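You operate a simulated robot arm through the tools that you are given. There is no shell and no other tool. Be economical: measure what you need, move in short steps, check, and stop when the job is done.

The job below is to be done with a simulated two-armed robot. You get a single attempt, and the scene is never put back.

TASK
Pick up the black cup with one hand, pass it to the other hand and put it on the top of the bench board. Take the long beige tile and leave it on top of the pale board. Put the pale scrap on the door end of the plank table away on the end of the mill bench. Pull the mixing bench drawer open. Do these in any order. Set down upright: black cup.
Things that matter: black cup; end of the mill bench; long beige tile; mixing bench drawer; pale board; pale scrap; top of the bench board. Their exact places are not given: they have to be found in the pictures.

It is judged by the outcome, as a careful person would: the job done as asked, and still so three seconds after it is handed in. It fails if anything else is knocked over, pushed out of place, dropped, spilled or broken.

THE ROBOT
Two 6-joint arms with two-finger grippers on one trunk, on a base that drives. Base frame: it is fixed to the floor where the robot stands at the start and does not move with it; the origin is under the middle of the robot, x ahead of it, y to its left, z up. Readings come in m, degrees, newtons and seconds.
The left shoulder is at the start at [0.06, 0.143, 0.845], the right one opposite. With the tool pointing down near the work surface each hand reaches from about 0.24 to 0.52 m from the robot's upright axis, wherever it stands, measured 20 degrees to its own side. Places, roughly: black cup (6x6x16 cm) [0.5, -0.1, 0.8]; end of the mill bench (17x29 cm) [4.96, -2.96, 0.72]; long beige tile (10x5x2 cm) [-0.8, -3.1, 0.3]; mixing bench drawer [-0.8, -0.8, 0.8]; pale board (34x20x4 cm) [-0.8, -3.2, 0.8]; pale scrap (6x5x3 cm) [0.7, -2.4, 0.7]; top of the bench board [0.4, 0.9, 0.9]. Payload 2.45 kg a hand.
Tool frame (each hand has its own): the origin (TCP) lies between the finger pads and is the grasp point; the fingertips stand 0.026 m ahead of it; z points along the fingers, y is the line along which they close. The gripper opens to 0.096 m. The gripper's body begins 0.069 m behind the TCP.
Orientation is told as [roll, pitch, yaw] about the base's x, y, z axes, in that order, counted from this pose: with the fingers straight down and closing along the base's y, the tool's x points along the base's -x, its y along +y and its z along -z.

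THE INTERFACE
- The arms move only by the tool arm_command. It takes "left_plan", "right_plan" or both (then of equal length, played together; a hand with none holds still); each is a list of rows, each an object of numbers (a shift or turn left out is 0, a gripper value left out holds the last): "ax", "ay", "az": the turn, a rotation vector about the base's x, y, z in rad; "tx", "ty", "tz": the shift along the base's x, y, z in m; "hand": the finger opening in m, from 0 to 0.096. In form: [{"ax": .., "ay": .., "az": .., "tx": .., "ty": .., "tz": .., "hand": ..}, ...]. A call has 1 to 20 rows; each row shifts and turns the commanded pose from where the row before left it. Each row takes 0.2 s and may step no farther than 0.05 m and 8.6 degrees from the row before; otherwise, or with a gripper value out of range, the whole call is refused. A pose out of reach is approached as far as the arm can. The call stops where the force on the tool passes 40 N (or 10 N more than at its start, if that is more) or the arm is blocked; 0.2 s more then pass. Each finger halts on what it meets, pressing with about 33 N; the grip force reading is that of the motor and also rises with nothing between the fingers. The clock runs only during rows and for 0.2 s after the last one: add rows that do not move to give the fingers time. The reply holds the time, the measured pose of the TCP, the force on the tool along the base axes, the opening and the grip force, in the units named above and with some noise, with the torque about the TCP (base axes, N m) and any sound that the robot's microphone picked up.
- Cameras (640 x 400 px; columns grow to the right, rows downward): "scene" is now at [0.1227, -0.0378, 1.4405]; the picture's right is [-0.51, -0.86, 0.00], its down [-0.70, 0.42, -0.57] and it looks along [0.49, -0.29, -0.82] (base axes); focal length 214 px, centre (320, 200). "left" rides on the left gripper at [0.082, -0.003, -0.098] in its tool frame; the picture's right is [0.04, 1.00, 0.00], its down [-0.73, 0.03, -0.68] and it looks along [-0.68, 0.03, 0.73] (tool axes); focal length 256 px, centre (320, 200). "right" rides on the right gripper at [0.082, 0.003, -0.098] in its tool frame; the picture's right is [-0.04, 1.00, 0.00], its down [-0.73, -0.03, -0.68] and it looks along [-0.68, -0.03, 0.73] (tool axes); focal length 256 px, centre (320, 200).
- snapshot(camera): a new picture of that camera. No time passes.
- move_column(by): slides the trunk up (or, below 0, down) by that many m; the arms and the scene camera ride with it, the base frame stays. It gives what a move gives, with no picture.
- base_move(legs): drives the robot by 1 to 6 legs, each [ahead, turn to the left] in m and degrees, along the robot's own axes; the way and the turn of a leg run together, so that a leg with both is an arc; at most 1.5 m and 180 degrees a leg. The arms and the cameras ride along, it lands a little off, and it stops where it bumps. It gives what a move gives.
- turn_head(pan, tilt): turns the head with the scene camera to pan (to the left, within 86 degrees either way) and tilt (down, from -29 to 69), counted from straight ahead of the robot. It gives what a move gives.
- probe_pixels(camera, pixels): for up to 12 pixels [column, row] of the newest picture of that camera ("zoom" is the newest enlarged one), the place [x, y, z] in the base frame of the surface seen there, good to about 0.002 m. No time passes.
- zoom(camera, box): a new picture of the part [left, top, right, bottom] of that camera's present view, enlarged. No time passes.
- finish_job(): hands the job in; it is judged then, once.

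Keep the steps short. Do not move on a guess: measure, check each grasp and each placing, and mend mistakes. In all there are 110 turns and 88 pictures (those below and enlarged ones count). Leave the grippers open and the arms clear of the work at the hand-in unless told otherwise, and finish with a single line.

The tools are called after ">>>" by a JSON object that holds its "api" and its "payload". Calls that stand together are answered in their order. arm_command: Moves the arms, as the interface text tells. Its arguments: {"type":"object","properties":{"left_plan":{"type":"array","items":{"type":"object","properties":{"ax":{"type":"number"},"ay":{"type":"number"},"az":{"type":"number"},"tx":{"type":"number"},"ty":{"type":"number"},"tz":{"type":"number"},"hand":{"type":"number"}}}},"right_plan":{"type":"array","items":{"type":"object","properties":{"ax":{"type":"number"},"ay":{"type":"number"},"az":{"type":"number"},"tx":{"type":"number"},"ty":{"type":"number"},"tz":{"type":"number"},"hand":{"type":"number"}}}}},"required":[]} The other tools are called the same way: move_column (by) slides the trunk up or down; base_move (legs) drives the base; turn_head (pan, tilt) turns the head that bears the scene camera; snapshot (camera) takes a picture; probe_pixels (camera, pixels) gives the place of the surface under pixels of a picture; zoom (camera, box) takes an enlarged picture of a part of a camera's view; finish_job () hands the job in.

At the start:

```text
time_s: 0.0
left_tcp_pos: [0.4386, -0.013, 1.1917]
left_orientation: [-0.1, 0.1, -0.1]
left_force: [-0.5, 0.0, 0.6]
left_torque: [-0.02, 0.0, 0.01]
left_grip_width: 0.096
left_grasp_force: 0.1
right_tcp_pos: [0.3496, -0.3643, 1.1793]
right_orientation: [-0.1, 0.0, -0.1]
right_force: [-0.8, 0.0, -0.4]
right_torque: [0.01, -0.02, 0.0]
right_grip_width: 0.0959
right_grasp_force: 0.0
trunk travel left (down, up): [-0.47, 0.12]
robot x, y, heading: [-0.0004, -0.0017, -0.0]
head pan, tilt: [-30.7, 54.9]
```

scene: 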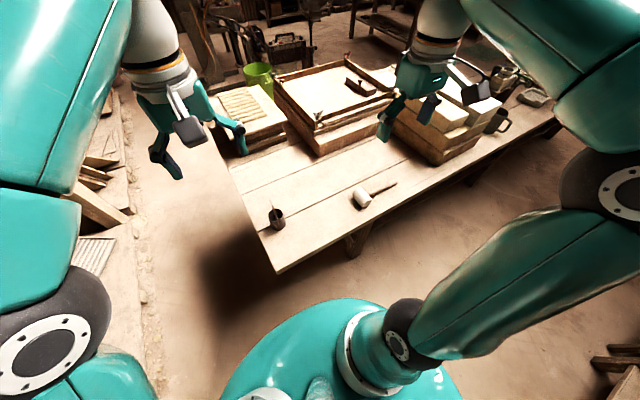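
right: 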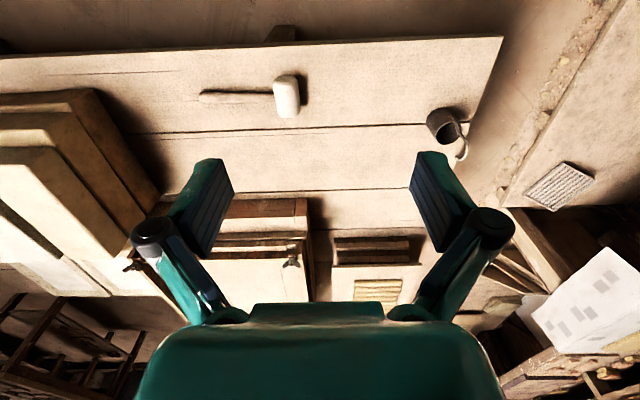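
left: 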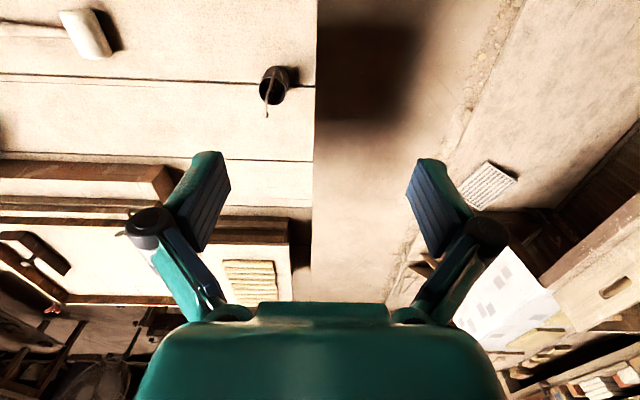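

The black cup seems to be at about (277,215) in the scene picture. I'll zoom in on it and probe around it.

>>> {"api": "zoom", "payload": {"camera": "scene", "box": [220, 160, 420, 285]}}

>>> {"api": "probe_pixels", "payload": {"camera": "scene", "pixels": [[277, 212], [277, 222], [260, 235], [279, 272], [245, 180], [360, 197], [300, 230], [100, 260], [90, 210]]}}

>>> {"api": "zoom", "payload": {"camera": "left", "box": [210, 40, 370, 140]}}

```text
3.20 times, centred on (320, 222) of scene
```

zoom: 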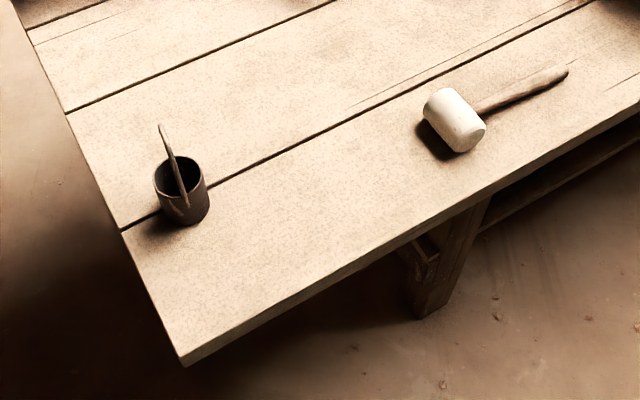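

```text
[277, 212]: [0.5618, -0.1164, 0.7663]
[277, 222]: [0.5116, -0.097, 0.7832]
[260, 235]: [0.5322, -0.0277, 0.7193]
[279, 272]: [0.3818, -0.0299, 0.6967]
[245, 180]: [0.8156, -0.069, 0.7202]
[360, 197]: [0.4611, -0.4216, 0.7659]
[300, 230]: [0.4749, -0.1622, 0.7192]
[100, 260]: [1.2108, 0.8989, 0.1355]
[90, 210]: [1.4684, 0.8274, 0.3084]
```

```text
4.00 times, centred on (290, 90) of left
```

zoom: 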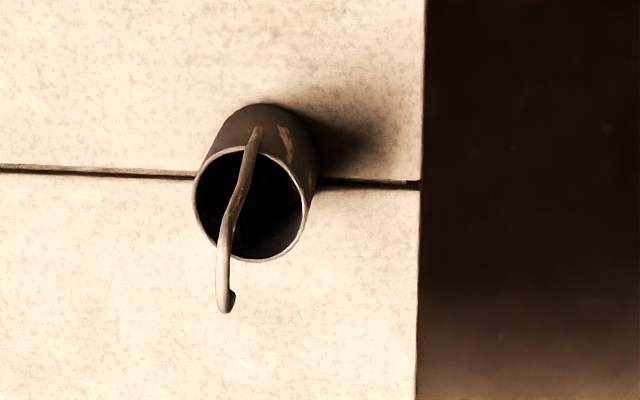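

The cup holds a stick, or has a tall handle. I'll probe its details in the zoom, then look left toward the bench board.

>>> {"api": "probe_pixels", "payload": {"camera": "zoom", "pixels": [[255, 130], [258, 160], [240, 190], [228, 250], [224, 300], [298, 200], [194, 200], [248, 150], [250, 262], [230, 150], [305, 150], [260, 115]]}}

>>> {"api": "turn_head", "payload": {"pan": 66, "tilt": 35}}

>>> {"api": "snapshot", "payload": {"camera": "scene"}}

```text
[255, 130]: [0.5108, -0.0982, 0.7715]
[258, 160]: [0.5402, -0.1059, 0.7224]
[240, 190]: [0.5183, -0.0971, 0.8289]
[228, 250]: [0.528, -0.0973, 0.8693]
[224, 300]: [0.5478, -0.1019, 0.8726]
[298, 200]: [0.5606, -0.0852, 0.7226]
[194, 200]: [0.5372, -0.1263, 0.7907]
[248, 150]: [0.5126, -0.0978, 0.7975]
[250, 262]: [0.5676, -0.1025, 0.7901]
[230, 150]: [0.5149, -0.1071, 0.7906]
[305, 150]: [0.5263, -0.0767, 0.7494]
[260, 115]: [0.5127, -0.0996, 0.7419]
```

```text
time_s: 1.7
left_tcp_pos: [0.4382, -0.0133, 1.1937]
left_orientation: [0.0, 0.1, -0.1]
left_force: [0.3, 0.4, 0.7]
left_torque: [0.01, -0.01, -0.02]
left_grip_width: 0.096
left_grasp_force: 0.1
right_tcp_pos: [0.3491, -0.364, 1.1793]
right_orientation: [0.0, 0.0, -0.1]
right_force: [-0.1, 0.5, 0.2]
right_torque: [0.02, -0.01, -0.01]
right_grip_width: 0.0959
right_grasp_force: 0.2
trunk travel left (down, up): [-0.47, 0.12]
robot x, y, heading: [-0.003, 0.0017, -0.2]
head pan, tilt: [66.0, 35.0]
```

```text
82 pictures are left
```

scene: 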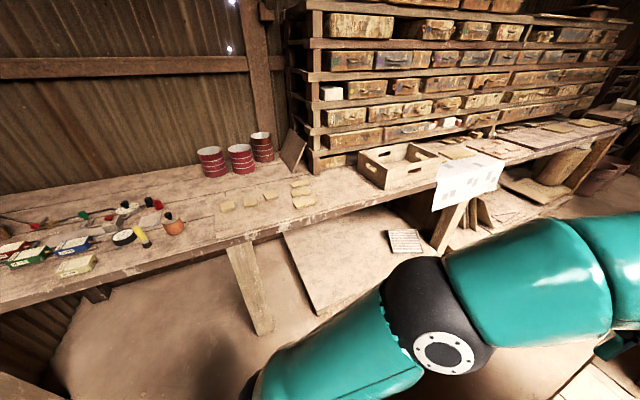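

Cup: centre about (0.54,-0.10), rim at z 0.79, handle on its -x side rising to 0.872. Next I probe the bench on the left.

>>> {"api": "probe_pixels", "payload": {"camera": "scene", "pixels": [[300, 215], [230, 235], [270, 195], [240, 170], [170, 225], [350, 200], [390, 170], [345, 265], [405, 240], [100, 210], [290, 165], [445, 200]]}}

>>> {"api": "zoom", "payload": {"camera": "scene", "box": [160, 110, 480, 310]}}

```text
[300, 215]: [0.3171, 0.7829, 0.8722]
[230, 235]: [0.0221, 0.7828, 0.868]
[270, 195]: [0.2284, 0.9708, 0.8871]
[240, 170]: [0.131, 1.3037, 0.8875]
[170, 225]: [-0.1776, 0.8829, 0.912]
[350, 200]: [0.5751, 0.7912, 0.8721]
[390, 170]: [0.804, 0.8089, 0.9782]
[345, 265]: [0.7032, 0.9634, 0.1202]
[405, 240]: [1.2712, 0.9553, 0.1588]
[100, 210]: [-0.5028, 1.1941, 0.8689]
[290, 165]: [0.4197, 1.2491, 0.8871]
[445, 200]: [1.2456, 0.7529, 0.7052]
```

```text
2.00 times, centred on (320, 210) of scene
```

zoom: 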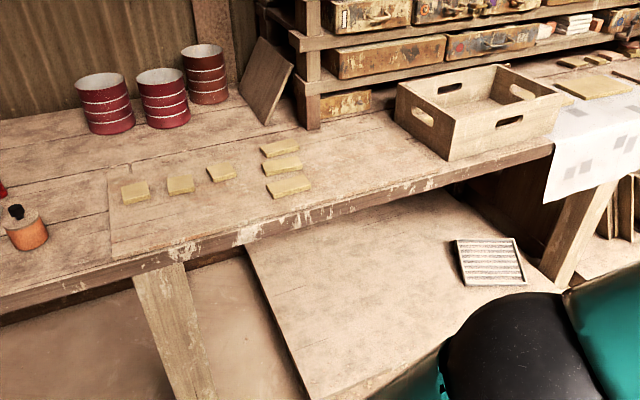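

>>> {"api": "probe_pixels", "payload": {"camera": "zoom", "pixels": [[100, 240], [125, 240], [200, 220], [250, 215], [330, 175], [370, 160], [420, 155], [350, 130], [230, 130], [100, 160], [340, 195], [310, 190]]}}

>>> {"api": "zoom", "payload": {"camera": "scene", "box": [200, 150, 400, 275]}}

```text
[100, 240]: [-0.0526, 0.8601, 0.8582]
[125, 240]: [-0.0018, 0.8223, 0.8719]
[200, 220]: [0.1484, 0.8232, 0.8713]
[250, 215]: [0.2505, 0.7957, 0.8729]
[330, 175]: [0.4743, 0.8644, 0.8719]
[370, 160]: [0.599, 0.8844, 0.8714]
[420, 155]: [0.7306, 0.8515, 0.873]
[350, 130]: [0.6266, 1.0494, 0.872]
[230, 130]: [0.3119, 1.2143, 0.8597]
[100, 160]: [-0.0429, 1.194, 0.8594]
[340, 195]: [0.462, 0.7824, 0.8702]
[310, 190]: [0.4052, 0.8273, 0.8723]
```

```text
3.20 times, centred on (300, 212) of scene
```

zoom: 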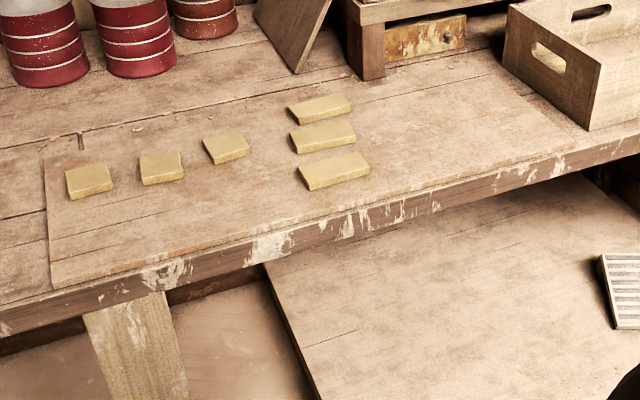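

The board top is at z 0.872, with free room around (0.50, 0.88). My plan is for the right hand to pinch the cup's handle from above and turn it, and then the left hand takes the body. First I drive 0.1 m ahead so the cup is in reach.

>>> {"api": "base_move", "payload": {"legs": [[0.1, 0]]}}

>>> {"api": "arm_command", "payload": {"left_plan": [{"ty": 0.05}, {"ty": 0.05}, {"ty": 0.05}, {"ty": 0.05}, {"ty": 0.05}, {"ty": 0.03}]}}

>>> {"api": "turn_head", "payload": {"pan": -10, "tilt": 50}}

>>> {"api": "snapshot", "payload": {"camera": "scene"}}

```text
time_s: 2.9
left_tcp_pos: [0.5418, -0.0136, 1.1919]
left_orientation: [0.0, 0.2, -0.1]
left_force: [0.3, -0.2, -0.8]
left_torque: [0.02, 0.06, 0.01]
left_grip_width: 0.0959
left_grasp_force: 0.0
right_tcp_pos: [0.4521, -0.3643, 1.1779]
right_orientation: [0.0, 0.1, -0.2]
right_force: [-0.2, -0.3, -0.6]
right_torque: [0.0, 0.07, -0.03]
right_grip_width: 0.0958
right_grasp_force: 0.0
trunk travel left (down, up): [-0.47, 0.12]
robot x, y, heading: [0.1011, 0.001, 0.2]
head pan, tilt: [66.0, 35.0]
```

```text
time_s: 4.3
left_tcp_pos: [0.5409, 0.2681, 1.1909]
left_orientation: [-0.1, 0.1, -0.1]
left_force: [0.1, 0.2, 1.0]
left_torque: [-0.04, 0.03, -0.01]
left_grip_width: 0.0963
left_grasp_force: 0.0
right_tcp_pos: [0.4508, -0.3629, 1.1802]
right_orientation: [0.0, 0.0, -0.1]
right_force: [0.2, 0.0, 0.0]
right_torque: [0.0, 0.01, -0.01]
right_grip_width: 0.096
right_grasp_force: 0.0
trunk travel left (down, up): [-0.47, 0.12]
robot x, y, heading: [0.1058, -0.0034, 0.0]
head pan, tilt: [66.0, 35.0]
```

```text
time_s: 5.8
left_tcp_pos: [0.5393, 0.2672, 1.1917]
left_orientation: [-0.1, 0.1, -0.1]
left_force: [-0.3, 0.0, -0.9]
left_torque: [-0.02, 0.0, 0.01]
left_grip_width: 0.0963
left_grasp_force: 0.0
right_tcp_pos: [0.4515, -0.3633, 1.1799]
right_orientation: [0.0, 0.0, -0.1]
right_force: [0.3, -0.4, -0.6]
right_torque: [-0.04, -0.02, -0.01]
right_grip_width: 0.0959
right_grasp_force: 0.0
trunk travel left (down, up): [-0.47, 0.12]
robot x, y, heading: [0.1017, 0.0019, -0.1]
head pan, tilt: [-10.0, 50.0]
```

```text
79 pictures are left
```

scene: 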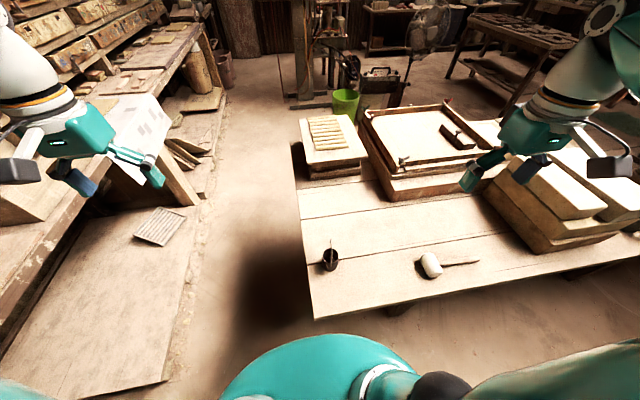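

The hands are clear. I move the right hand to above the handle at (0.525,-0.098), stopping at z 1.0.

>>> {"api": "arm_command", "payload": {"right_plan": [{"tx": 0.0105, "ty": 0.0379, "tz": -0.0257}, {"tx": 0.0105, "ty": 0.0379, "tz": -0.0257}, {"tx": 0.0105, "ty": 0.0379, "tz": -0.0257}, {"tx": 0.0105, "ty": 0.0379, "tz": -0.0257}, {"tx": 0.0105, "ty": 0.0379, "tz": -0.0257}, {"tx": 0.0105, "ty": 0.0379, "tz": -0.0257}, {"tx": 0.0105, "ty": 0.0379, "tz": -0.0257}, {}]}}

>>> {"api": "snapshot", "payload": {"camera": "right"}}

>>> {"api": "zoom", "payload": {"camera": "scene", "box": [270, 190, 430, 290]}}

```text
time_s: 7.6
left_tcp_pos: [0.5402, 0.2658, 1.1907]
left_orientation: [-0.1, 0.0, -0.1]
left_force: [0.2, -1.0, -0.4]
left_torque: [0.05, -0.01, 0.03]
left_grip_width: 0.096
left_grasp_force: 0.1
right_tcp_pos: [0.5248, -0.0969, 0.9992]
right_orientation: [0.0, 0.1, -0.1]
right_force: [-0.4, -1.0, 0.2]
right_torque: [0.0, -0.03, 0.0]
right_grip_width: 0.0961
right_grasp_force: 0.1
trunk travel left (down, up): [-0.47, 0.12]
robot x, y, heading: [0.1019, -0.0005, -0.2]
head pan, tilt: [-10.0, 50.0]
```

```text
78 pictures are left
```

right: 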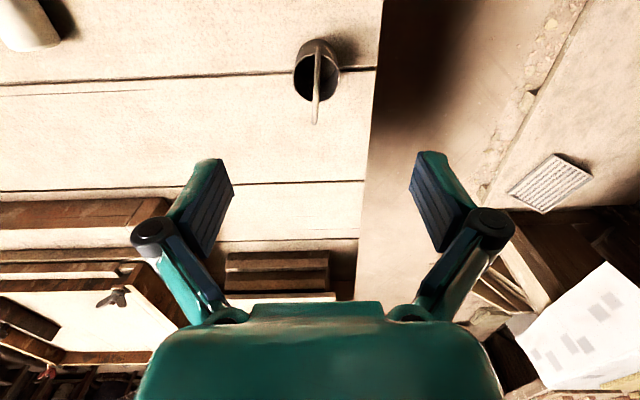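

```text
4.00 times, centred on (350, 240) of scene
```

zoom: 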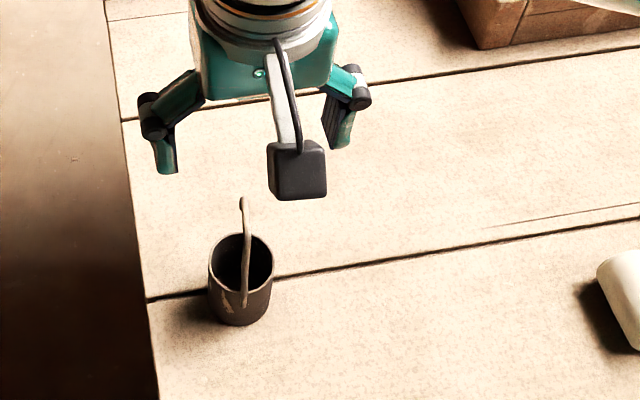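

The handle lines up between the fingers. I go down 0.149 m to z≈0.85 and close on it.

>>> {"api": "arm_command", "payload": {"right_plan": [{"tz": -0.04, "hand": 0.06}, {"tz": -0.04}, {"tz": -0.035}, {"tz": -0.034}, {}, {"hand": 0.0}, {}, {}, {}, {}, {}]}}

>>> {"api": "snapshot", "payload": {"camera": "right"}}

```text
time_s: 10.0
left_tcp_pos: [0.5404, 0.2676, 1.1925]
left_orientation: [-0.1, 0.0, 0.0]
left_force: [-0.2, -0.8, -0.7]
left_torque: [0.01, -0.03, 0.02]
left_grip_width: 0.096
left_grasp_force: 0.0
right_tcp_pos: [0.5246, -0.0978, 0.8497]
right_orientation: [0.0, 0.0, -0.1]
right_force: [-0.2, 0.2, 0.5]
right_torque: [0.01, 0.01, -0.01]
right_grip_width: 0.0059
right_grasp_force: 32.8
trunk travel left (down, up): [-0.47, 0.12]
robot x, y, heading: [0.1028, -0.0004, -0.1]
head pan, tilt: [-10.0, 50.0]
```

```text
76 pictures are left
```

right: 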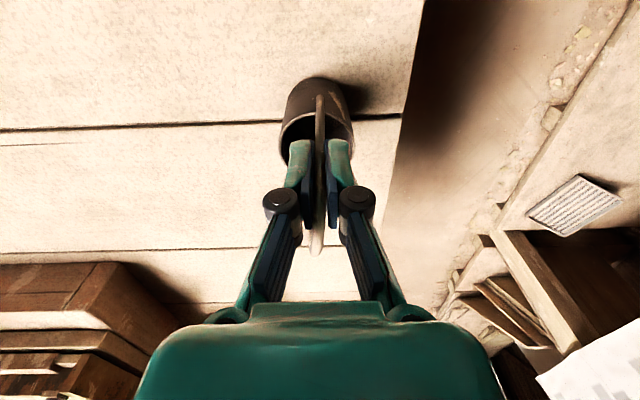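

The handle is gripped at 5.9 mm. I lift it 0.2 m, and then yaw the right hand +90° so the handle plane lies along y.

>>> {"api": "arm_command", "payload": {"right_plan": [{"tz": 0.02}, {"tz": 0.03}, {"tz": 0.04}, {"tz": 0.04}, {"tz": 0.04}, {"tz": 0.03}, {}]}}

>>> {"api": "arm_command", "payload": {"right_plan": [{"az": 0.1428}, {"az": 0.1428}, {"az": 0.1428}, {"az": 0.1428}, {"az": 0.1428}, {"az": 0.1428}, {"az": 0.1428}, {"az": 0.1428}, {"az": 0.1428}, {"az": 0.1428}, {"az": 0.1428}, {}]}}

>>> {"api": "snapshot", "payload": {"camera": "scene"}}

```text
time_s: 11.6
left_tcp_pos: [0.5408, 0.2675, 1.1913]
left_orientation: [-0.1, 0.0, 0.0]
left_force: [0.1, 0.2, 0.0]
left_torque: [-0.03, -0.03, 0.03]
left_grip_width: 0.0964
left_grasp_force: 0.1
right_tcp_pos: [0.5259, -0.0973, 1.0516]
right_orientation: [-0.1, 0.0, 0.0]
right_force: [1.0, 0.3, -1.6]
right_torque: [-0.03, 0.04, -0.01]
right_grip_width: 0.006
right_grasp_force: 33.2
trunk travel left (down, up): [-0.47, 0.12]
robot x, y, heading: [0.0999, 0.0014, -0.0]
head pan, tilt: [-10.0, 50.0]
```

```text
time_s: 14.2
left_tcp_pos: [0.5417, 0.267, 1.191]
left_orientation: [-0.2, 0.1, -0.1]
left_force: [0.1, -0.4, -0.9]
left_torque: [-0.01, -0.02, 0.0]
left_grip_width: 0.096
left_grasp_force: 0.1
right_tcp_pos: [0.5252, -0.0982, 1.0508]
right_orientation: [0.2, 0.0, 90.1]
right_force: [0.2, 0.6, -0.9]
right_torque: [-0.03, 0.02, -0.01]
right_grip_width: 0.0061
right_grasp_force: 33.0
trunk travel left (down, up): [-0.47, 0.12]
robot x, y, heading: [0.1016, -0.002, 0.3]
head pan, tilt: [-10.0, 50.0]
```

```text
75 pictures are left
```

scene: 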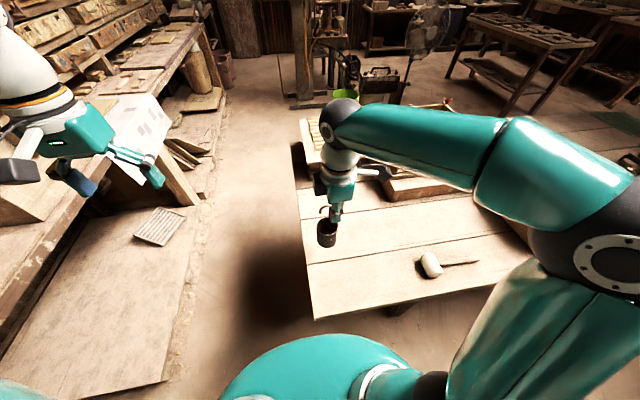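

>>> {"api": "zoom", "payload": {"camera": "scene", "box": [280, 160, 400, 260]}}

>>> {"api": "probe_pixels", "payload": {"camera": "scene", "pixels": [[327, 233], [326, 243], [322, 228], [333, 228], [328, 209]]}}

```text
4.00 times, centred on (340, 210) of scene
```

zoom: 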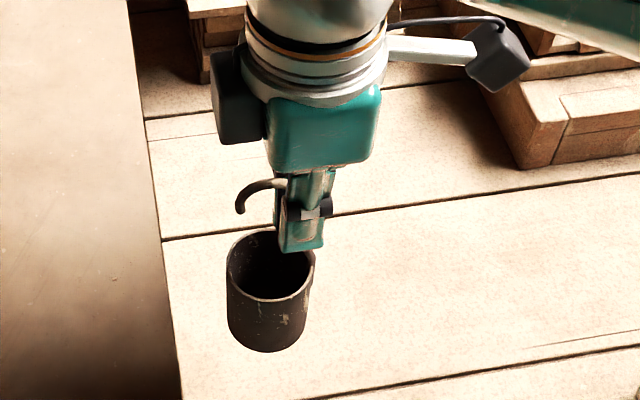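

```text
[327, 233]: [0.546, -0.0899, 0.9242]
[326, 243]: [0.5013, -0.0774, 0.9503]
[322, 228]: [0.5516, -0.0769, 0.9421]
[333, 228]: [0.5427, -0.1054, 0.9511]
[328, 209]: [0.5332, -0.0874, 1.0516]
```

The cup hangs upright, with its centre at about (0.528,-0.083) and its body from z 0.92 to 0.99. I turn the left hand to yaw -90° and tip it so the fingers point toward -y, 35° below horizontal.

>>> {"api": "arm_command", "payload": {"left_plan": [{"az": -0.1428}, {"az": -0.1428}, {"az": -0.1428}, {"az": -0.1428}, {"az": -0.1428}, {"az": -0.1428}, {"az": -0.1428}, {"az": -0.1428}, {"az": -0.1428}, {"az": -0.1428}, {"az": -0.1428}, {"ax": -0.1371}, {"ax": -0.1371}, {"ax": -0.1371}, {"ax": -0.1371}, {"ax": -0.1371}, {"ax": -0.1371}, {"ax": -0.1371}, {}]}}

>>> {"api": "snapshot", "payload": {"camera": "left"}}

```text
time_s: 18.2
left_tcp_pos: [0.5391, 0.2653, 1.194]
left_orientation: [-0.1, -55.2, -90.1]
left_force: [-0.9, -0.2, 0.6]
left_torque: [-0.03, 0.03, -0.03]
left_grip_width: 0.0963
left_grasp_force: 0.0
right_tcp_pos: [0.5245, -0.0987, 1.0508]
right_orientation: [0.0, 0.1, 89.8]
right_force: [-0.2, 0.5, -1.1]
right_torque: [-0.03, -0.02, -0.01]
right_grip_width: 0.0061
right_grasp_force: 32.8
trunk travel left (down, up): [-0.47, 0.12]
robot x, y, heading: [0.1009, 0.0011, 0.2]
head pan, tilt: [-10.0, 50.0]
```

```text
73 pictures are left
```

left: 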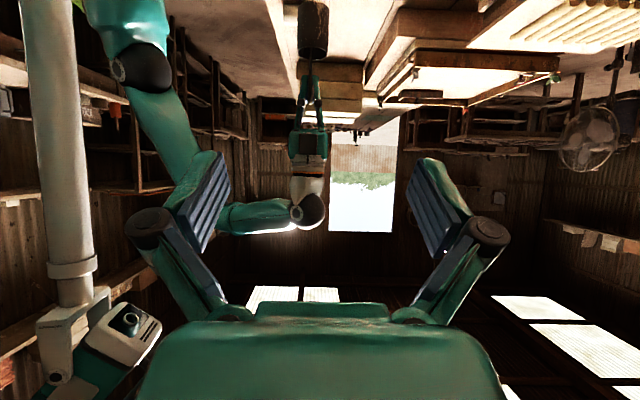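

The orientation reads as planned. Next is the pre-grasp pose, 0.12 m back along the approach line.

>>> {"api": "arm_command", "payload": {"left_plan": [{"tx": -0.0016, "ty": -0.0357, "tz": -0.0224}, {"tx": -0.0016, "ty": -0.0357, "tz": -0.0224}, {"tx": -0.0016, "ty": -0.0357, "tz": -0.0224}, {"tx": -0.0016, "ty": -0.0357, "tz": -0.0224}, {"tx": -0.0016, "ty": -0.0357, "tz": -0.0224}, {"tx": -0.0016, "ty": -0.0357, "tz": -0.0224}, {"tx": -0.0016, "ty": -0.0357, "tz": -0.0224}, {}]}}

>>> {"api": "snapshot", "payload": {"camera": "left"}}

>>> {"api": "zoom", "payload": {"camera": "scene", "box": [220, 120, 420, 270]}}

>>> {"api": "probe_pixels", "payload": {"camera": "left", "pixels": [[312, 60], [305, 75], [290, 75], [335, 75]]}}

```text
time_s: 20.0
left_tcp_pos: [0.528, 0.0169, 1.0358]
left_orientation: [-0.1, -55.0, -90.1]
left_force: [0.4, 0.7, 0.2]
left_torque: [-0.05, -0.02, 0.03]
left_grip_width: 0.0958
left_grasp_force: 0.0
right_tcp_pos: [0.5251, -0.099, 1.0511]
right_orientation: [0.0, -0.1, 89.9]
right_force: [-0.7, 0.0, -0.6]
right_torque: [0.0, 0.0, -0.01]
right_grip_width: 0.0061
right_grasp_force: 33.4
trunk travel left (down, up): [-0.47, 0.12]
robot x, y, heading: [0.1024, 0.0056, 0.1]
head pan, tilt: [-10.0, 50.0]
```

```text
72 pictures are left
```

left: 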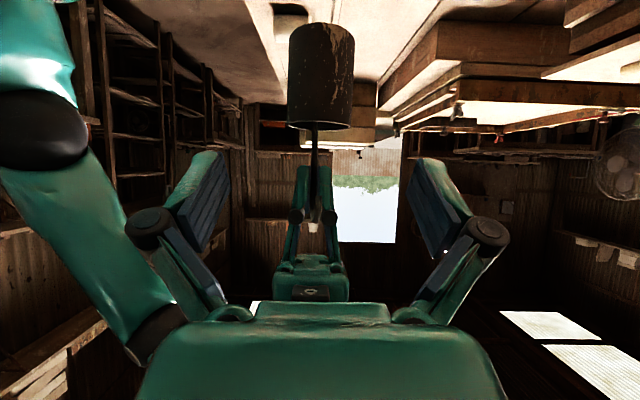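

```text
2.67 times, centred on (320, 195) of scene
```

zoom: 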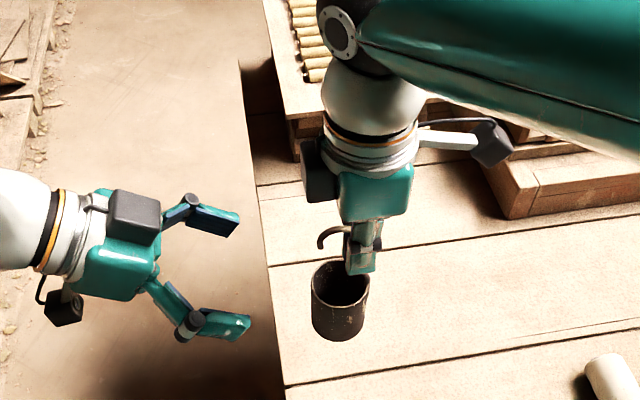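

```text
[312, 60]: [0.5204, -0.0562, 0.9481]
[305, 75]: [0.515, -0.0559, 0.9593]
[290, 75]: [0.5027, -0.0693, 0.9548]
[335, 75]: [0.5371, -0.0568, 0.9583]
```

The cup's centre is confirmed at (0.527,-0.083). To leave more room around the hook I flatten the tilt to 28°, then go in and check before closing.

>>> {"api": "arm_command", "payload": {"left_plan": [{"ax": -0.12, "tz": -0.0186}, {}, {"ty": -0.023, "tz": -0.0122}, {"ty": -0.023, "tz": -0.0122}, {"ty": -0.023, "tz": -0.0122}, {"ty": -0.023, "tz": -0.0122}, {}]}}

>>> {"api": "zoom", "payload": {"camera": "scene", "box": [220, 120, 420, 270]}}

>>> {"api": "snapshot", "payload": {"camera": "left"}}

```text
time_s: 21.6
left_tcp_pos: [0.528, -0.0753, 0.9661]
left_orientation: [0.0, -62.0, -90.1]
left_force: [-0.5, -0.7, -0.3]
left_torque: [0.02, -0.01, -0.02]
left_grip_width: 0.0959
left_grasp_force: 0.1
right_tcp_pos: [0.5244, -0.0978, 1.0514]
right_orientation: [-0.1, 0.0, 89.9]
right_force: [0.3, -0.5, -1.1]
right_torque: [-0.02, -0.02, 0.0]
right_grip_width: 0.006
right_grasp_force: 32.7
trunk travel left (down, up): [-0.47, 0.12]
robot x, y, heading: [0.1036, -0.0004, 0.0]
head pan, tilt: [-10.0, 50.0]
```

```text
2.67 times, centred on (320, 195) of scene
```

zoom: 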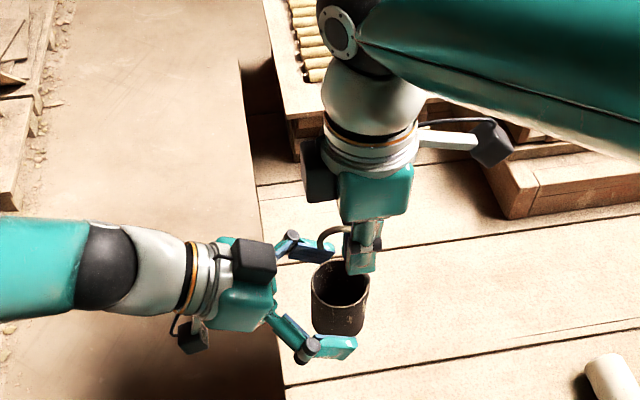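

```text
69 pictures are left
```

left: 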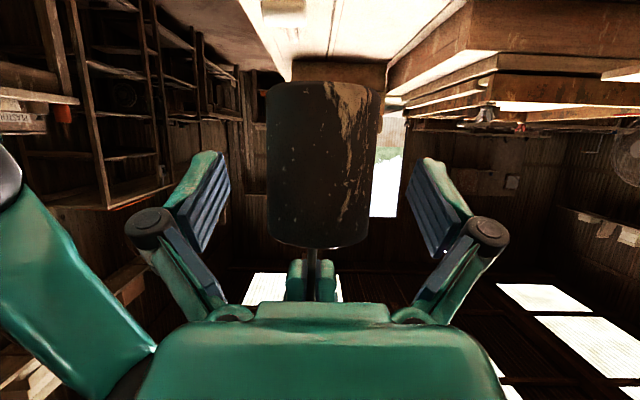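

The cup sits centrally between the left fingers, so I close the left hand on it.

>>> {"api": "arm_command", "payload": {"left_plan": [{"hand": 0.03}, {}, {}, {}, {}, {}]}}

>>> {"api": "snapshot", "payload": {"camera": "left"}}

```text
time_s: 23.0
left_tcp_pos: [0.5276, -0.0749, 0.967]
left_orientation: [-0.1, -61.9, -90.0]
left_force: [0.3, 0.1, 0.7]
left_torque: [-0.01, 0.01, -0.02]
left_grip_width: 0.0531
left_grasp_force: 33.0
right_tcp_pos: [0.5243, -0.0973, 1.0506]
right_orientation: [0.1, -0.1, 90.0]
right_force: [-0.4, -1.1, -0.3]
right_torque: [0.04, 0.03, 0.01]
right_grip_width: 0.0057
right_grasp_force: 33.2
trunk travel left (down, up): [-0.47, 0.12]
robot x, y, heading: [0.1025, -0.0026, 0.1]
head pan, tilt: [-10.0, 50.0]
```

```text
68 pictures are left
```

left: 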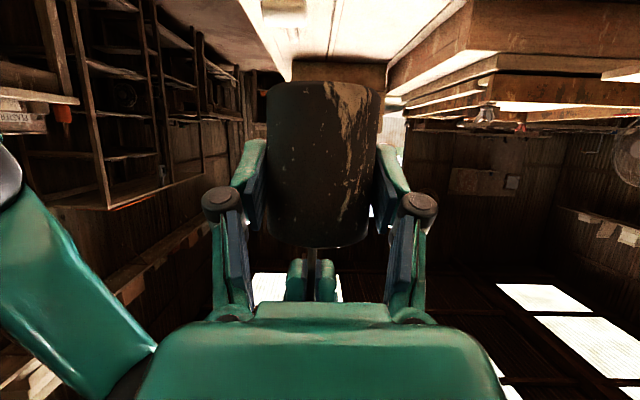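

The left hand holds the body at 53 mm. I open the right hand and raise it clear, then move it off to the right.

>>> {"api": "arm_command", "payload": {"right_plan": [{"hand": 0.07}, {}, {}, {}, {}, {"tz": 0.03}, {"tz": 0.04}, {"tz": 0.04}, {"tz": 0.04}, {"ty": -0.04}, {"ty": -0.05}, {"ty": -0.05}, {"ty": -0.05}, {"ty": -0.05}, {}]}}

>>> {"api": "snapshot", "payload": {"camera": "scene"}}

```text
time_s: 26.2
left_tcp_pos: [0.5277, -0.0745, 0.9671]
left_orientation: [-0.1, -61.9, -89.9]
left_force: [0.0, 0.0, 0.3]
left_torque: [0.0, -0.01, 0.0]
left_grip_width: 0.0526
left_grasp_force: 33.3
right_tcp_pos: [0.5254, -0.3371, 1.2032]
right_orientation: [0.2, 0.1, 89.9]
right_force: [0.6, 0.3, -0.5]
right_torque: [-0.02, -0.01, 0.01]
right_grip_width: 0.0703
right_grasp_force: 0.1
trunk travel left (down, up): [-0.47, 0.12]
robot x, y, heading: [0.1035, -0.0008, -0.0]
head pan, tilt: [-10.0, 50.0]
```

```text
67 pictures are left
```

scene: 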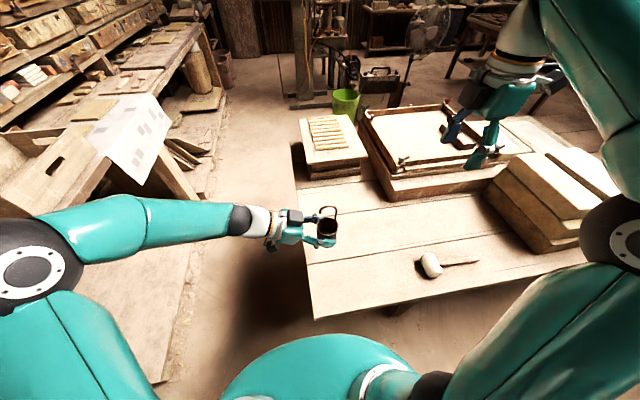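

The handover worked. I probe the low platform below the bench so I can plan where to stand.

>>> {"api": "probe_pixels", "payload": {"camera": "scene", "pixels": [[160, 375], [175, 290], [190, 215], [180, 320], [200, 320], [215, 190], [190, 375], [130, 260]]}}

>>> {"api": "arm_command", "payload": {"left_plan": [{"tz": 0.03}, {"tz": 0.04}, {"tz": 0.04}, {"tz": 0.03}, {"ty": 0.03, "az": 0.1428}, {"ty": 0.03, "az": 0.1428}, {"ty": 0.03, "az": 0.1428}, {"ty": 0.03, "az": 0.1428}, {"az": 0.1428, "tx": -0.01}, {"az": 0.1428, "tx": -0.01}, {"az": 0.1428, "tx": -0.01}, {"az": 0.1428, "tx": -0.01}, {"az": 0.1428, "tx": -0.01}, {"az": 0.1428, "tx": -0.01}, {"az": 0.1428, "tx": -0.01}, {}]}}

>>> {"api": "snapshot", "payload": {"camera": "scene"}}

```text
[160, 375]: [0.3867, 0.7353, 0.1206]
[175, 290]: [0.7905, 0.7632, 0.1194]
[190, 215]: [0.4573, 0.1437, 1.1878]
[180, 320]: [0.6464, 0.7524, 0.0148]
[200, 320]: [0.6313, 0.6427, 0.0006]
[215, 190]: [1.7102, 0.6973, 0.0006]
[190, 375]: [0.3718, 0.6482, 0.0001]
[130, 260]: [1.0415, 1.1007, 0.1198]
```

```text
time_s: 29.6
left_tcp_pos: [0.4732, 0.0507, 1.1016]
left_orientation: [-3.0, -59.0, -9.3]
left_force: [-0.4, -0.2, -0.4]
left_torque: [-0.02, 0.03, -0.01]
left_grip_width: 0.0526
left_grasp_force: 32.6
left hand out of reach, approached as far as the arm can: row 11, 12, 13
right_tcp_pos: [0.5245, -0.3359, 1.2025]
right_orientation: [0.0, 0.1, 89.9]
right_force: [-0.4, -0.9, 0.4]
right_torque: [0.0, 0.02, 0.01]
right_grip_width: 0.07
right_grasp_force: 0.1
trunk travel left (down, up): [-0.47, 0.12]
robot x, y, heading: [0.1044, -0.0024, -0.0]
head pan, tilt: [-10.0, 50.0]
```

```text
66 pictures are left
```

scene: 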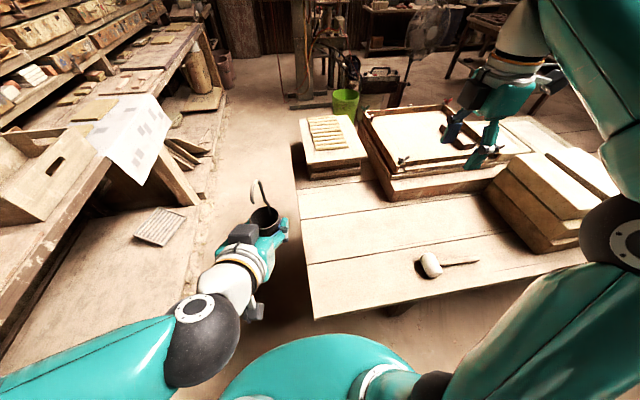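

The wrist was too close in. I move the hand forward and outward so the orientation recovers.

>>> {"api": "arm_command", "payload": {"left_plan": [{"tx": 0.03, "ty": 0.02}, {"tx": 0.03, "ty": 0.02}, {"tx": 0.03, "ty": 0.02}, {}, {}]}}

```text
time_s: 30.8
left_tcp_pos: [0.5574, 0.1039, 1.0923]
left_orientation: [-1.2, -58.2, -12.4]
left_force: [-0.2, -0.3, -1.6]
left_torque: [0.01, 0.03, -0.03]
left_grip_width: 0.0524
left_grasp_force: 32.8
right_tcp_pos: [0.5251, -0.3363, 1.2024]
right_orientation: [0.1, 0.0, 89.9]
right_force: [-0.1, -0.4, -0.4]
right_torque: [-0.02, 0.02, 0.0]
right_grip_width: 0.0701
right_grasp_force: 0.1
trunk travel left (down, up): [-0.47, 0.12]
robot x, y, heading: [0.1037, 0.0004, 0.1]
head pan, tilt: [-10.0, 50.0]
```

Pitch is -58.2° where -62° is needed for an upright cup. I correct the orientation.

>>> {"api": "arm_command", "payload": {"left_plan": [{"ax": -0.002, "ay": -0.034, "az": 0.07, "tz": 0.015}, {"ax": -0.002, "ay": -0.034, "az": 0.07}, {"az": 0.07}, {}]}}

```text
time_s: 31.8
left_tcp_pos: [0.5558, 0.1049, 1.108]
left_orientation: [-0.5, -62.1, -1.0]
left_force: [0.8, -0.6, -0.3]
left_torque: [-0.04, -0.02, -0.04]
left_grip_width: 0.0524
left_grasp_force: 33.0
right_tcp_pos: [0.5254, -0.3367, 1.2021]
right_orientation: [0.0, 0.0, 90.0]
right_force: [-0.1, 0.2, 0.2]
right_torque: [0.05, -0.02, -0.01]
right_grip_width: 0.07
right_grasp_force: 0.1
trunk travel left (down, up): [-0.47, 0.12]
robot x, y, heading: [0.0986, 0.002, 0.2]
head pan, tilt: [-10.0, 50.0]
```

The cup is upright again (pitch -62°). I tuck the right hand back and drive to stand facing the bench at about (0.625,0.39), heading 90°.

>>> {"api": "arm_command", "payload": {"right_plan": [{"tx": -0.02, "az": -0.1428}, {"tx": -0.02, "az": -0.1428}, {"tx": -0.02, "az": -0.1428}, {"tx": -0.02, "az": -0.1428}, {"tx": -0.02, "az": -0.1428}, {"tx": -0.02, "az": -0.1428}, {"az": -0.1428}, {"az": -0.1428}, {"az": -0.1428}, {"az": -0.1428}, {"az": -0.1428}, {}]}}

>>> {"api": "base_move", "payload": {"legs": [[0, 90], [0.38, 0], [0, -90], [0.525, 0], [0, 90]]}}

>>> {"api": "turn_head", "payload": {"pan": 10, "tilt": 50}}

>>> {"api": "snapshot", "payload": {"camera": "scene"}}

```text
time_s: 34.4
left_tcp_pos: [0.5561, 0.1049, 1.1084]
left_orientation: [-0.4, -62.2, -1.0]
left_force: [-0.1, -0.4, -1.6]
left_torque: [0.02, 0.03, -0.01]
left_grip_width: 0.0528
left_grasp_force: 32.8
right_tcp_pos: [0.4035, -0.3378, 1.2002]
right_orientation: [0.0, 0.0, -0.2]
right_force: [0.0, -0.2, -0.5]
right_torque: [-0.04, 0.01, -0.02]
right_grip_width: 0.0701
right_grasp_force: 0.2
trunk travel left (down, up): [-0.47, 0.12]
robot x, y, heading: [0.102, -0.0019, -0.1]
head pan, tilt: [-10.0, 50.0]
```

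```text
time_s: 38.4
left_tcp_pos: [0.0761, 0.4697, 1.1075]
left_orientation: [-0.7, -62.1, 79.4]
left_force: [-0.7, 0.2, -1.1]
left_torque: [0.0, -0.01, -0.01]
left_grip_width: 0.0524
left_grasp_force: 33.0
right_tcp_pos: [0.4869, 0.2454, 1.2021]
right_orientation: [-0.1, 0.0, 80.1]
right_force: [0.1, 0.9, 0.9]
right_torque: [-0.01, -0.04, -0.03]
right_grip_width: 0.07
right_grasp_force: 0.1
trunk travel left (down, up): [-0.47, 0.12]
robot x, y, heading: [0.1398, -0.0055, 80.8]
head pan, tilt: [-10.0, 50.0]
stopped in leg 1: the robot was blocked; the commanded pose is now the measured one
```

```text
time_s: 39.2
left_tcp_pos: [0.078, 0.4701, 1.1099]
left_orientation: [-0.4, -62.2, 79.2]
left_force: [-0.2, -1.1, -1.0]
left_torque: [-0.04, -0.01, 0.03]
left_grip_width: 0.0524
left_grasp_force: 33.4
right_tcp_pos: [0.4883, 0.2448, 1.2019]
right_orientation: [0.0, 0.0, 80.1]
right_force: [-0.6, 1.2, -0.5]
right_torque: [0.02, -0.06, -0.05]
right_grip_width: 0.07
right_grasp_force: 0.0
trunk travel left (down, up): [-0.47, 0.12]
robot x, y, heading: [0.1374, -0.0028, 80.6]
head pan, tilt: [10.0, 50.0]
```

```text
65 pictures are left
```

scene: 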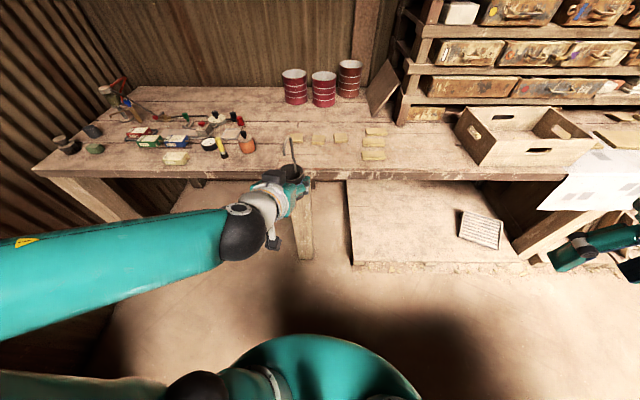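

The turn stopped at 80°, so something blocked it. I look to the robot's right to find out what.

>>> {"api": "turn_head", "payload": {"pan": -80, "tilt": 55}}

>>> {"api": "snapshot", "payload": {"camera": "scene"}}

>>> {"api": "turn_head", "payload": {"pan": 86, "tilt": 50}}

>>> {"api": "snapshot", "payload": {"camera": "scene"}}

```text
time_s: 40.9
left_tcp_pos: [0.0775, 0.4702, 1.1087]
left_orientation: [-0.4, -62.1, 79.2]
left_force: [0.1, 0.3, -1.5]
left_torque: [-0.03, 0.0, 0.01]
left_grip_width: 0.0523
left_grasp_force: 33.6
right_tcp_pos: [0.489, 0.2447, 1.2018]
right_orientation: [-0.1, 0.0, 80.2]
right_force: [0.1, 0.1, -0.4]
right_torque: [-0.03, -0.01, 0.02]
right_grip_width: 0.0701
right_grasp_force: 0.1
trunk travel left (down, up): [-0.47, 0.12]
robot x, y, heading: [0.1373, -0.0026, 80.6]
head pan, tilt: [-80.0, 55.0]
```

```text
64 pictures are left
```

scene: 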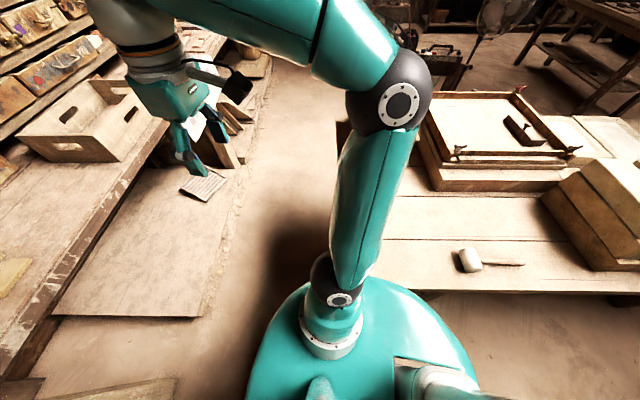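

```text
time_s: 43.4
left_tcp_pos: [0.0789, 0.4694, 1.1071]
left_orientation: [-0.5, -62.1, 79.3]
left_force: [0.2, 0.2, -1.2]
left_torque: [-0.01, 0.03, 0.0]
left_grip_width: 0.0524
left_grasp_force: 32.8
right_tcp_pos: [0.4891, 0.2462, 1.2022]
right_orientation: [-0.1, 0.0, 80.1]
right_force: [-0.2, -0.8, 0.4]
right_torque: [0.02, 0.04, -0.01]
right_grip_width: 0.0698
right_grasp_force: 0.0
trunk travel left (down, up): [-0.47, 0.12]
robot x, y, heading: [0.1372, -0.0044, 80.6]
head pan, tilt: [85.9, 50.0]
```

```text
63 pictures are left
```

scene: 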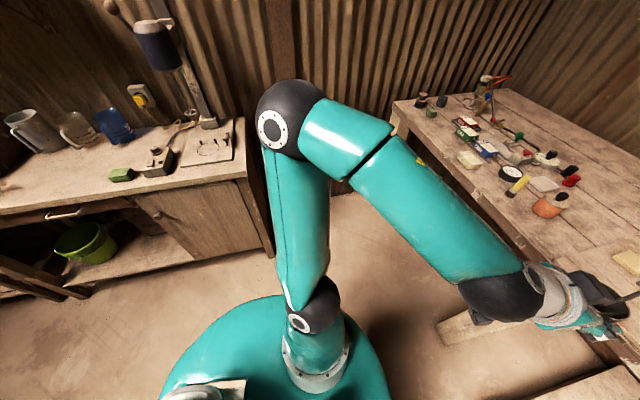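

>>> {"api": "probe_pixels", "payload": {"camera": "scene", "pixels": [[285, 130], [275, 50], [245, 170], [230, 140], [200, 110], [160, 165], [405, 110], [65, 213], [180, 250], [270, 250], [355, 60], [10, 225]]}}

>>> {"api": "zoom", "payload": {"camera": "scene", "box": [0, 90, 280, 310]}}

```text
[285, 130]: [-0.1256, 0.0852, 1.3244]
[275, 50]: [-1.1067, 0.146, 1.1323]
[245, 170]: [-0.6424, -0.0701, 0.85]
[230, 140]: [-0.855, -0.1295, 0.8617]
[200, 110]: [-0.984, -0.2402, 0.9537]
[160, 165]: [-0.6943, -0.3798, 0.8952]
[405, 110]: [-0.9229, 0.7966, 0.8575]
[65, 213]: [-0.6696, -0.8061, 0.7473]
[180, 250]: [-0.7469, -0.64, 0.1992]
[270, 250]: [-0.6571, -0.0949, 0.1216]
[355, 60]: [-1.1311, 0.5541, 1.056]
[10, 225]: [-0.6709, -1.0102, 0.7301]
```

```text
1.82 times, centred on (140, 200) of scene
```

zoom: 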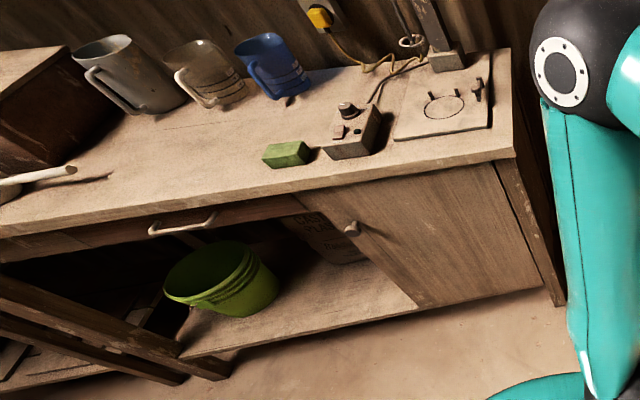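

The left elbow is clear. The likely contact is the body against the table corner or something behind. I drive ahead 0.2 m, away from both, and then look back.

>>> {"api": "base_move", "payload": {"legs": [[0.2, 0]]}}

>>> {"api": "turn_head", "payload": {"pan": -86, "tilt": 60}}

>>> {"api": "snapshot", "payload": {"camera": "scene"}}

```text
time_s: 45.0
left_tcp_pos: [0.112, 0.673, 1.1078]
left_orientation: [-0.6, -62.0, 79.2]
left_force: [0.6, 0.5, -1.1]
left_torque: [-0.02, 0.01, -0.01]
left_grip_width: 0.052
left_grasp_force: 33.1
right_tcp_pos: [0.5227, 0.4479, 1.2015]
right_orientation: [0.1, 0.1, 80.2]
right_force: [-0.5, 0.9, 0.2]
right_torque: [-0.04, 0.02, 0.0]
right_grip_width: 0.07
right_grasp_force: 0.0
trunk travel left (down, up): [-0.47, 0.12]
robot x, y, heading: [0.1724, 0.1998, 80.5]
head pan, tilt: [85.9, 50.0]
```

```text
time_s: 47.6
left_tcp_pos: [0.1114, 0.6699, 1.1101]
left_orientation: [-0.6, -62.1, 79.1]
left_force: [-0.4, 0.5, -1.1]
left_torque: [-0.02, -0.03, 0.04]
left_grip_width: 0.0522
left_grasp_force: 33.1
right_tcp_pos: [0.5221, 0.4461, 1.2022]
right_orientation: [0.1, 0.0, 80.2]
right_force: [-0.1, -0.7, -0.3]
right_torque: [0.01, -0.01, -0.03]
right_grip_width: 0.0698
right_grasp_force: 0.0
trunk travel left (down, up): [-0.47, 0.12]
robot x, y, heading: [0.1706, 0.2007, 80.7]
head pan, tilt: [-85.9, 60.0]
```

```text
61 pictures are left
```

scene: 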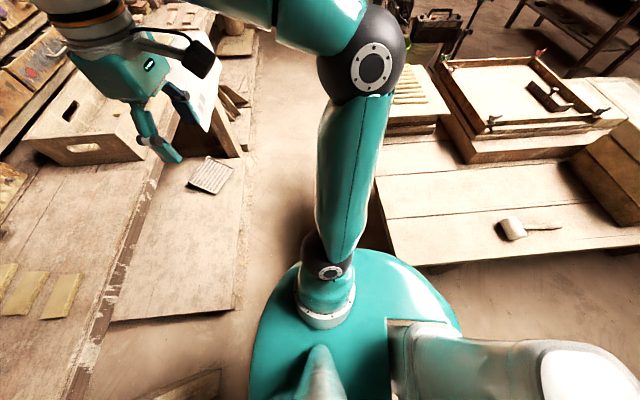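

>>> {"api": "probe_pixels", "payload": {"camera": "scene", "pixels": [[512, 230], [432, 263], [378, 185], [640, 245], [30, 300], [140, 250]]}}

>>> {"api": "base_move", "payload": {"legs": [[0, -60], [0.43, 0], [0, 70]]}}

```text
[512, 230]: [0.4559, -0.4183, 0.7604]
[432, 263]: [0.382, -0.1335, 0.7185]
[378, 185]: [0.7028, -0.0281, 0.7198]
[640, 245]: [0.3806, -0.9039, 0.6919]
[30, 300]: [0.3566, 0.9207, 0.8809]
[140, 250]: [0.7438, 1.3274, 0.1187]
```

```text
time_s: 56.7
left_tcp_pos: [0.4366, 0.8003, 1.1076]
left_orientation: [-0.5, -62.1, 88.6]
left_force: [-0.1, 0.2, -1.9]
left_torque: [0.0, -0.01, 0.01]
left_grip_width: 0.0518
left_grasp_force: 32.8
right_tcp_pos: [0.8777, 0.6472, 1.2024]
right_orientation: [0.0, 0.0, 89.5]
right_force: [0.2, -0.3, 0.0]
right_torque: [-0.03, 0.0, -0.01]
right_grip_width: 0.0698
right_grasp_force: 0.1
trunk travel left (down, up): [-0.47, 0.12]
robot x, y, heading: [0.5932, 0.3421, 89.6]
head pan, tilt: [-85.9, 60.0]
```

The robot position reading and the TCP reading disagree by about 5 cm. I check by looking at the board and probing the cup directly.

>>> {"api": "turn_head", "payload": {"pan": 15, "tilt": 55}}

>>> {"api": "snapshot", "payload": {"camera": "scene"}}

```text
time_s: 58.5
left_tcp_pos: [0.4356, 0.8004, 1.1095]
left_orientation: [-0.6, -62.2, 88.5]
left_force: [-1.1, 0.2, -0.8]
left_torque: [-0.02, -0.01, -0.06]
left_grip_width: 0.0521
left_grasp_force: 32.9
right_tcp_pos: [0.8769, 0.6457, 1.203]
right_orientation: [0.0, 0.1, 89.5]
right_force: [0.0, 0.8, 0.5]
right_torque: [0.01, 0.0, 0.0]
right_grip_width: 0.07
right_grasp_force: 0.0
trunk travel left (down, up): [-0.47, 0.12]
robot x, y, heading: [0.5943, 0.3476, 89.5]
head pan, tilt: [15.0, 55.0]
```

```text
60 pictures are left
```

scene: 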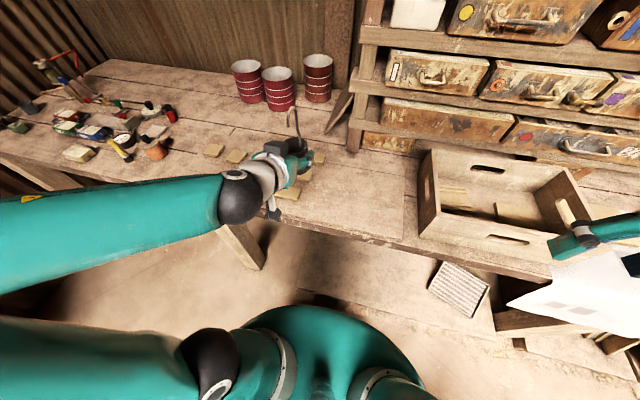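

>>> {"api": "zoom", "payload": {"camera": "scene", "box": [200, 100, 440, 250]}}

>>> {"api": "probe_pixels", "payload": {"camera": "scene", "pixels": [[350, 190], [380, 200], [400, 190], [350, 225], [320, 158], [289, 192], [297, 148], [304, 148], [305, 180], [380, 180]]}}

>>> {"api": "snapshot", "payload": {"camera": "left"}}

```text
2.67 times, centred on (320, 175) of scene
```

zoom: 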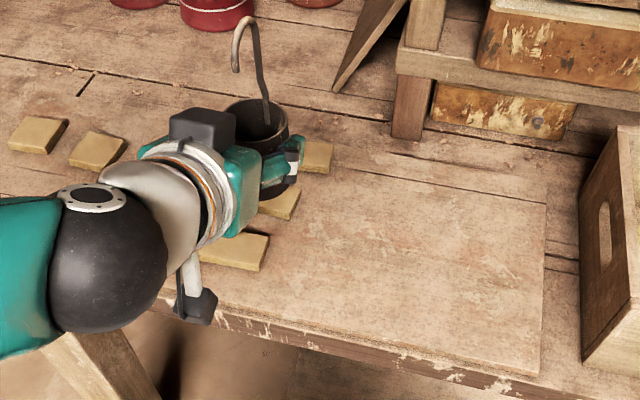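

```text
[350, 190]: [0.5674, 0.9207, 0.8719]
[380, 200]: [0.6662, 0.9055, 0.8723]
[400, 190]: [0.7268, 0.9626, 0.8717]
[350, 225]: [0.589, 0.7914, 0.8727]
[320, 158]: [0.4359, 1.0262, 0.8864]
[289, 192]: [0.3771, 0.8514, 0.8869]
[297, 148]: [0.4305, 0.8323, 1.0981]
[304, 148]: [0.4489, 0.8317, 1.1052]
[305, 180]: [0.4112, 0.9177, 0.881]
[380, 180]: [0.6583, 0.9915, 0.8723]
```

```text
58 pictures are left
```

left: 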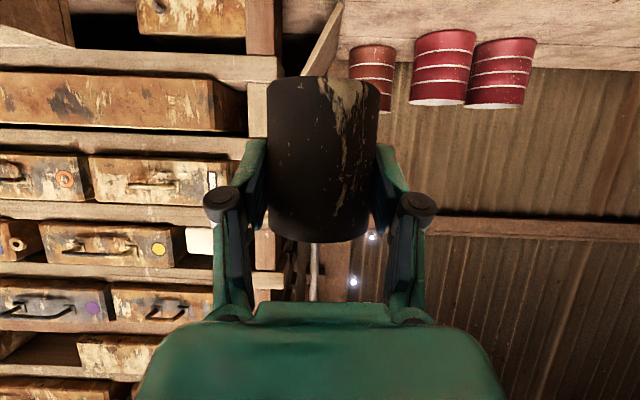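

The TCP readings match the probes, so only the base odometry drifts. The clear spot on the board is around (0.545,0.86). I move the cup over it and then lower the trunk in two steps.

>>> {"api": "arm_command", "payload": {"left_plan": [{"tx": 0.03, "ty": 0.0125}, {"tx": 0.03, "ty": 0.0125}, {"tx": 0.03, "ty": 0.0125}, {"tx": 0.02, "ty": 0.0125}, {}]}}

>>> {"api": "move_column", "payload": {"by": -0.16}}

>>> {"api": "zoom", "payload": {"camera": "scene", "box": [200, 50, 500, 240]}}

```text
time_s: 59.7
left_tcp_pos: [0.5453, 0.8519, 1.1094]
left_orientation: [-0.5, -62.2, 88.4]
left_force: [0.2, 0.4, -2.2]
left_torque: [0.0, 0.05, 0.01]
left_grip_width: 0.0518
left_grasp_force: 32.6
right_tcp_pos: [0.8763, 0.6467, 1.2031]
right_orientation: [0.0, 0.0, 89.5]
right_force: [-1.0, -0.7, 0.6]
right_torque: [-0.01, -0.01, -0.02]
right_grip_width: 0.07
right_grasp_force: 0.0
trunk travel left (down, up): [-0.47, 0.12]
robot x, y, heading: [0.5981, 0.3435, 89.5]
head pan, tilt: [15.0, 55.0]
```

```text
time_s: 61.5
left_tcp_pos: [0.5456, 0.8506, 0.9492]
left_orientation: [-0.6, -62.1, 88.6]
left_force: [0.2, 0.5, -1.8]
left_torque: [-0.02, -0.01, 0.02]
left_grip_width: 0.0518
left_grasp_force: 33.2
right_tcp_pos: [0.8768, 0.6458, 1.0425]
right_orientation: [0.0, -0.1, 89.5]
right_force: [0.6, -1.0, -0.2]
right_torque: [0.02, 0.0, 0.02]
right_grip_width: 0.0702
right_grasp_force: 0.0
trunk travel left (down, up): [-0.31, 0.28]
robot x, y, heading: [0.5928, 0.3401, 89.7]
head pan, tilt: [15.0, 55.0]
```

```text
2.11 times, centred on (350, 145) of scene
```

zoom: 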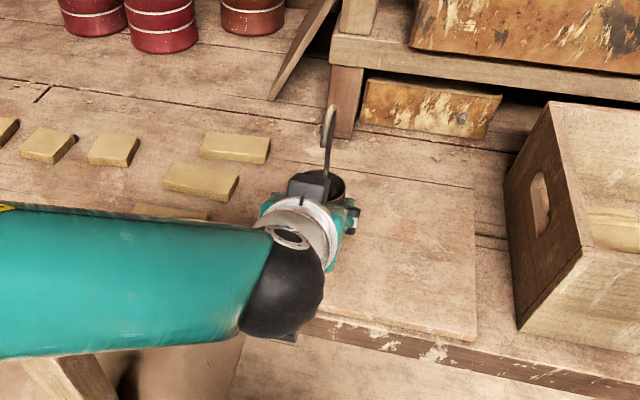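

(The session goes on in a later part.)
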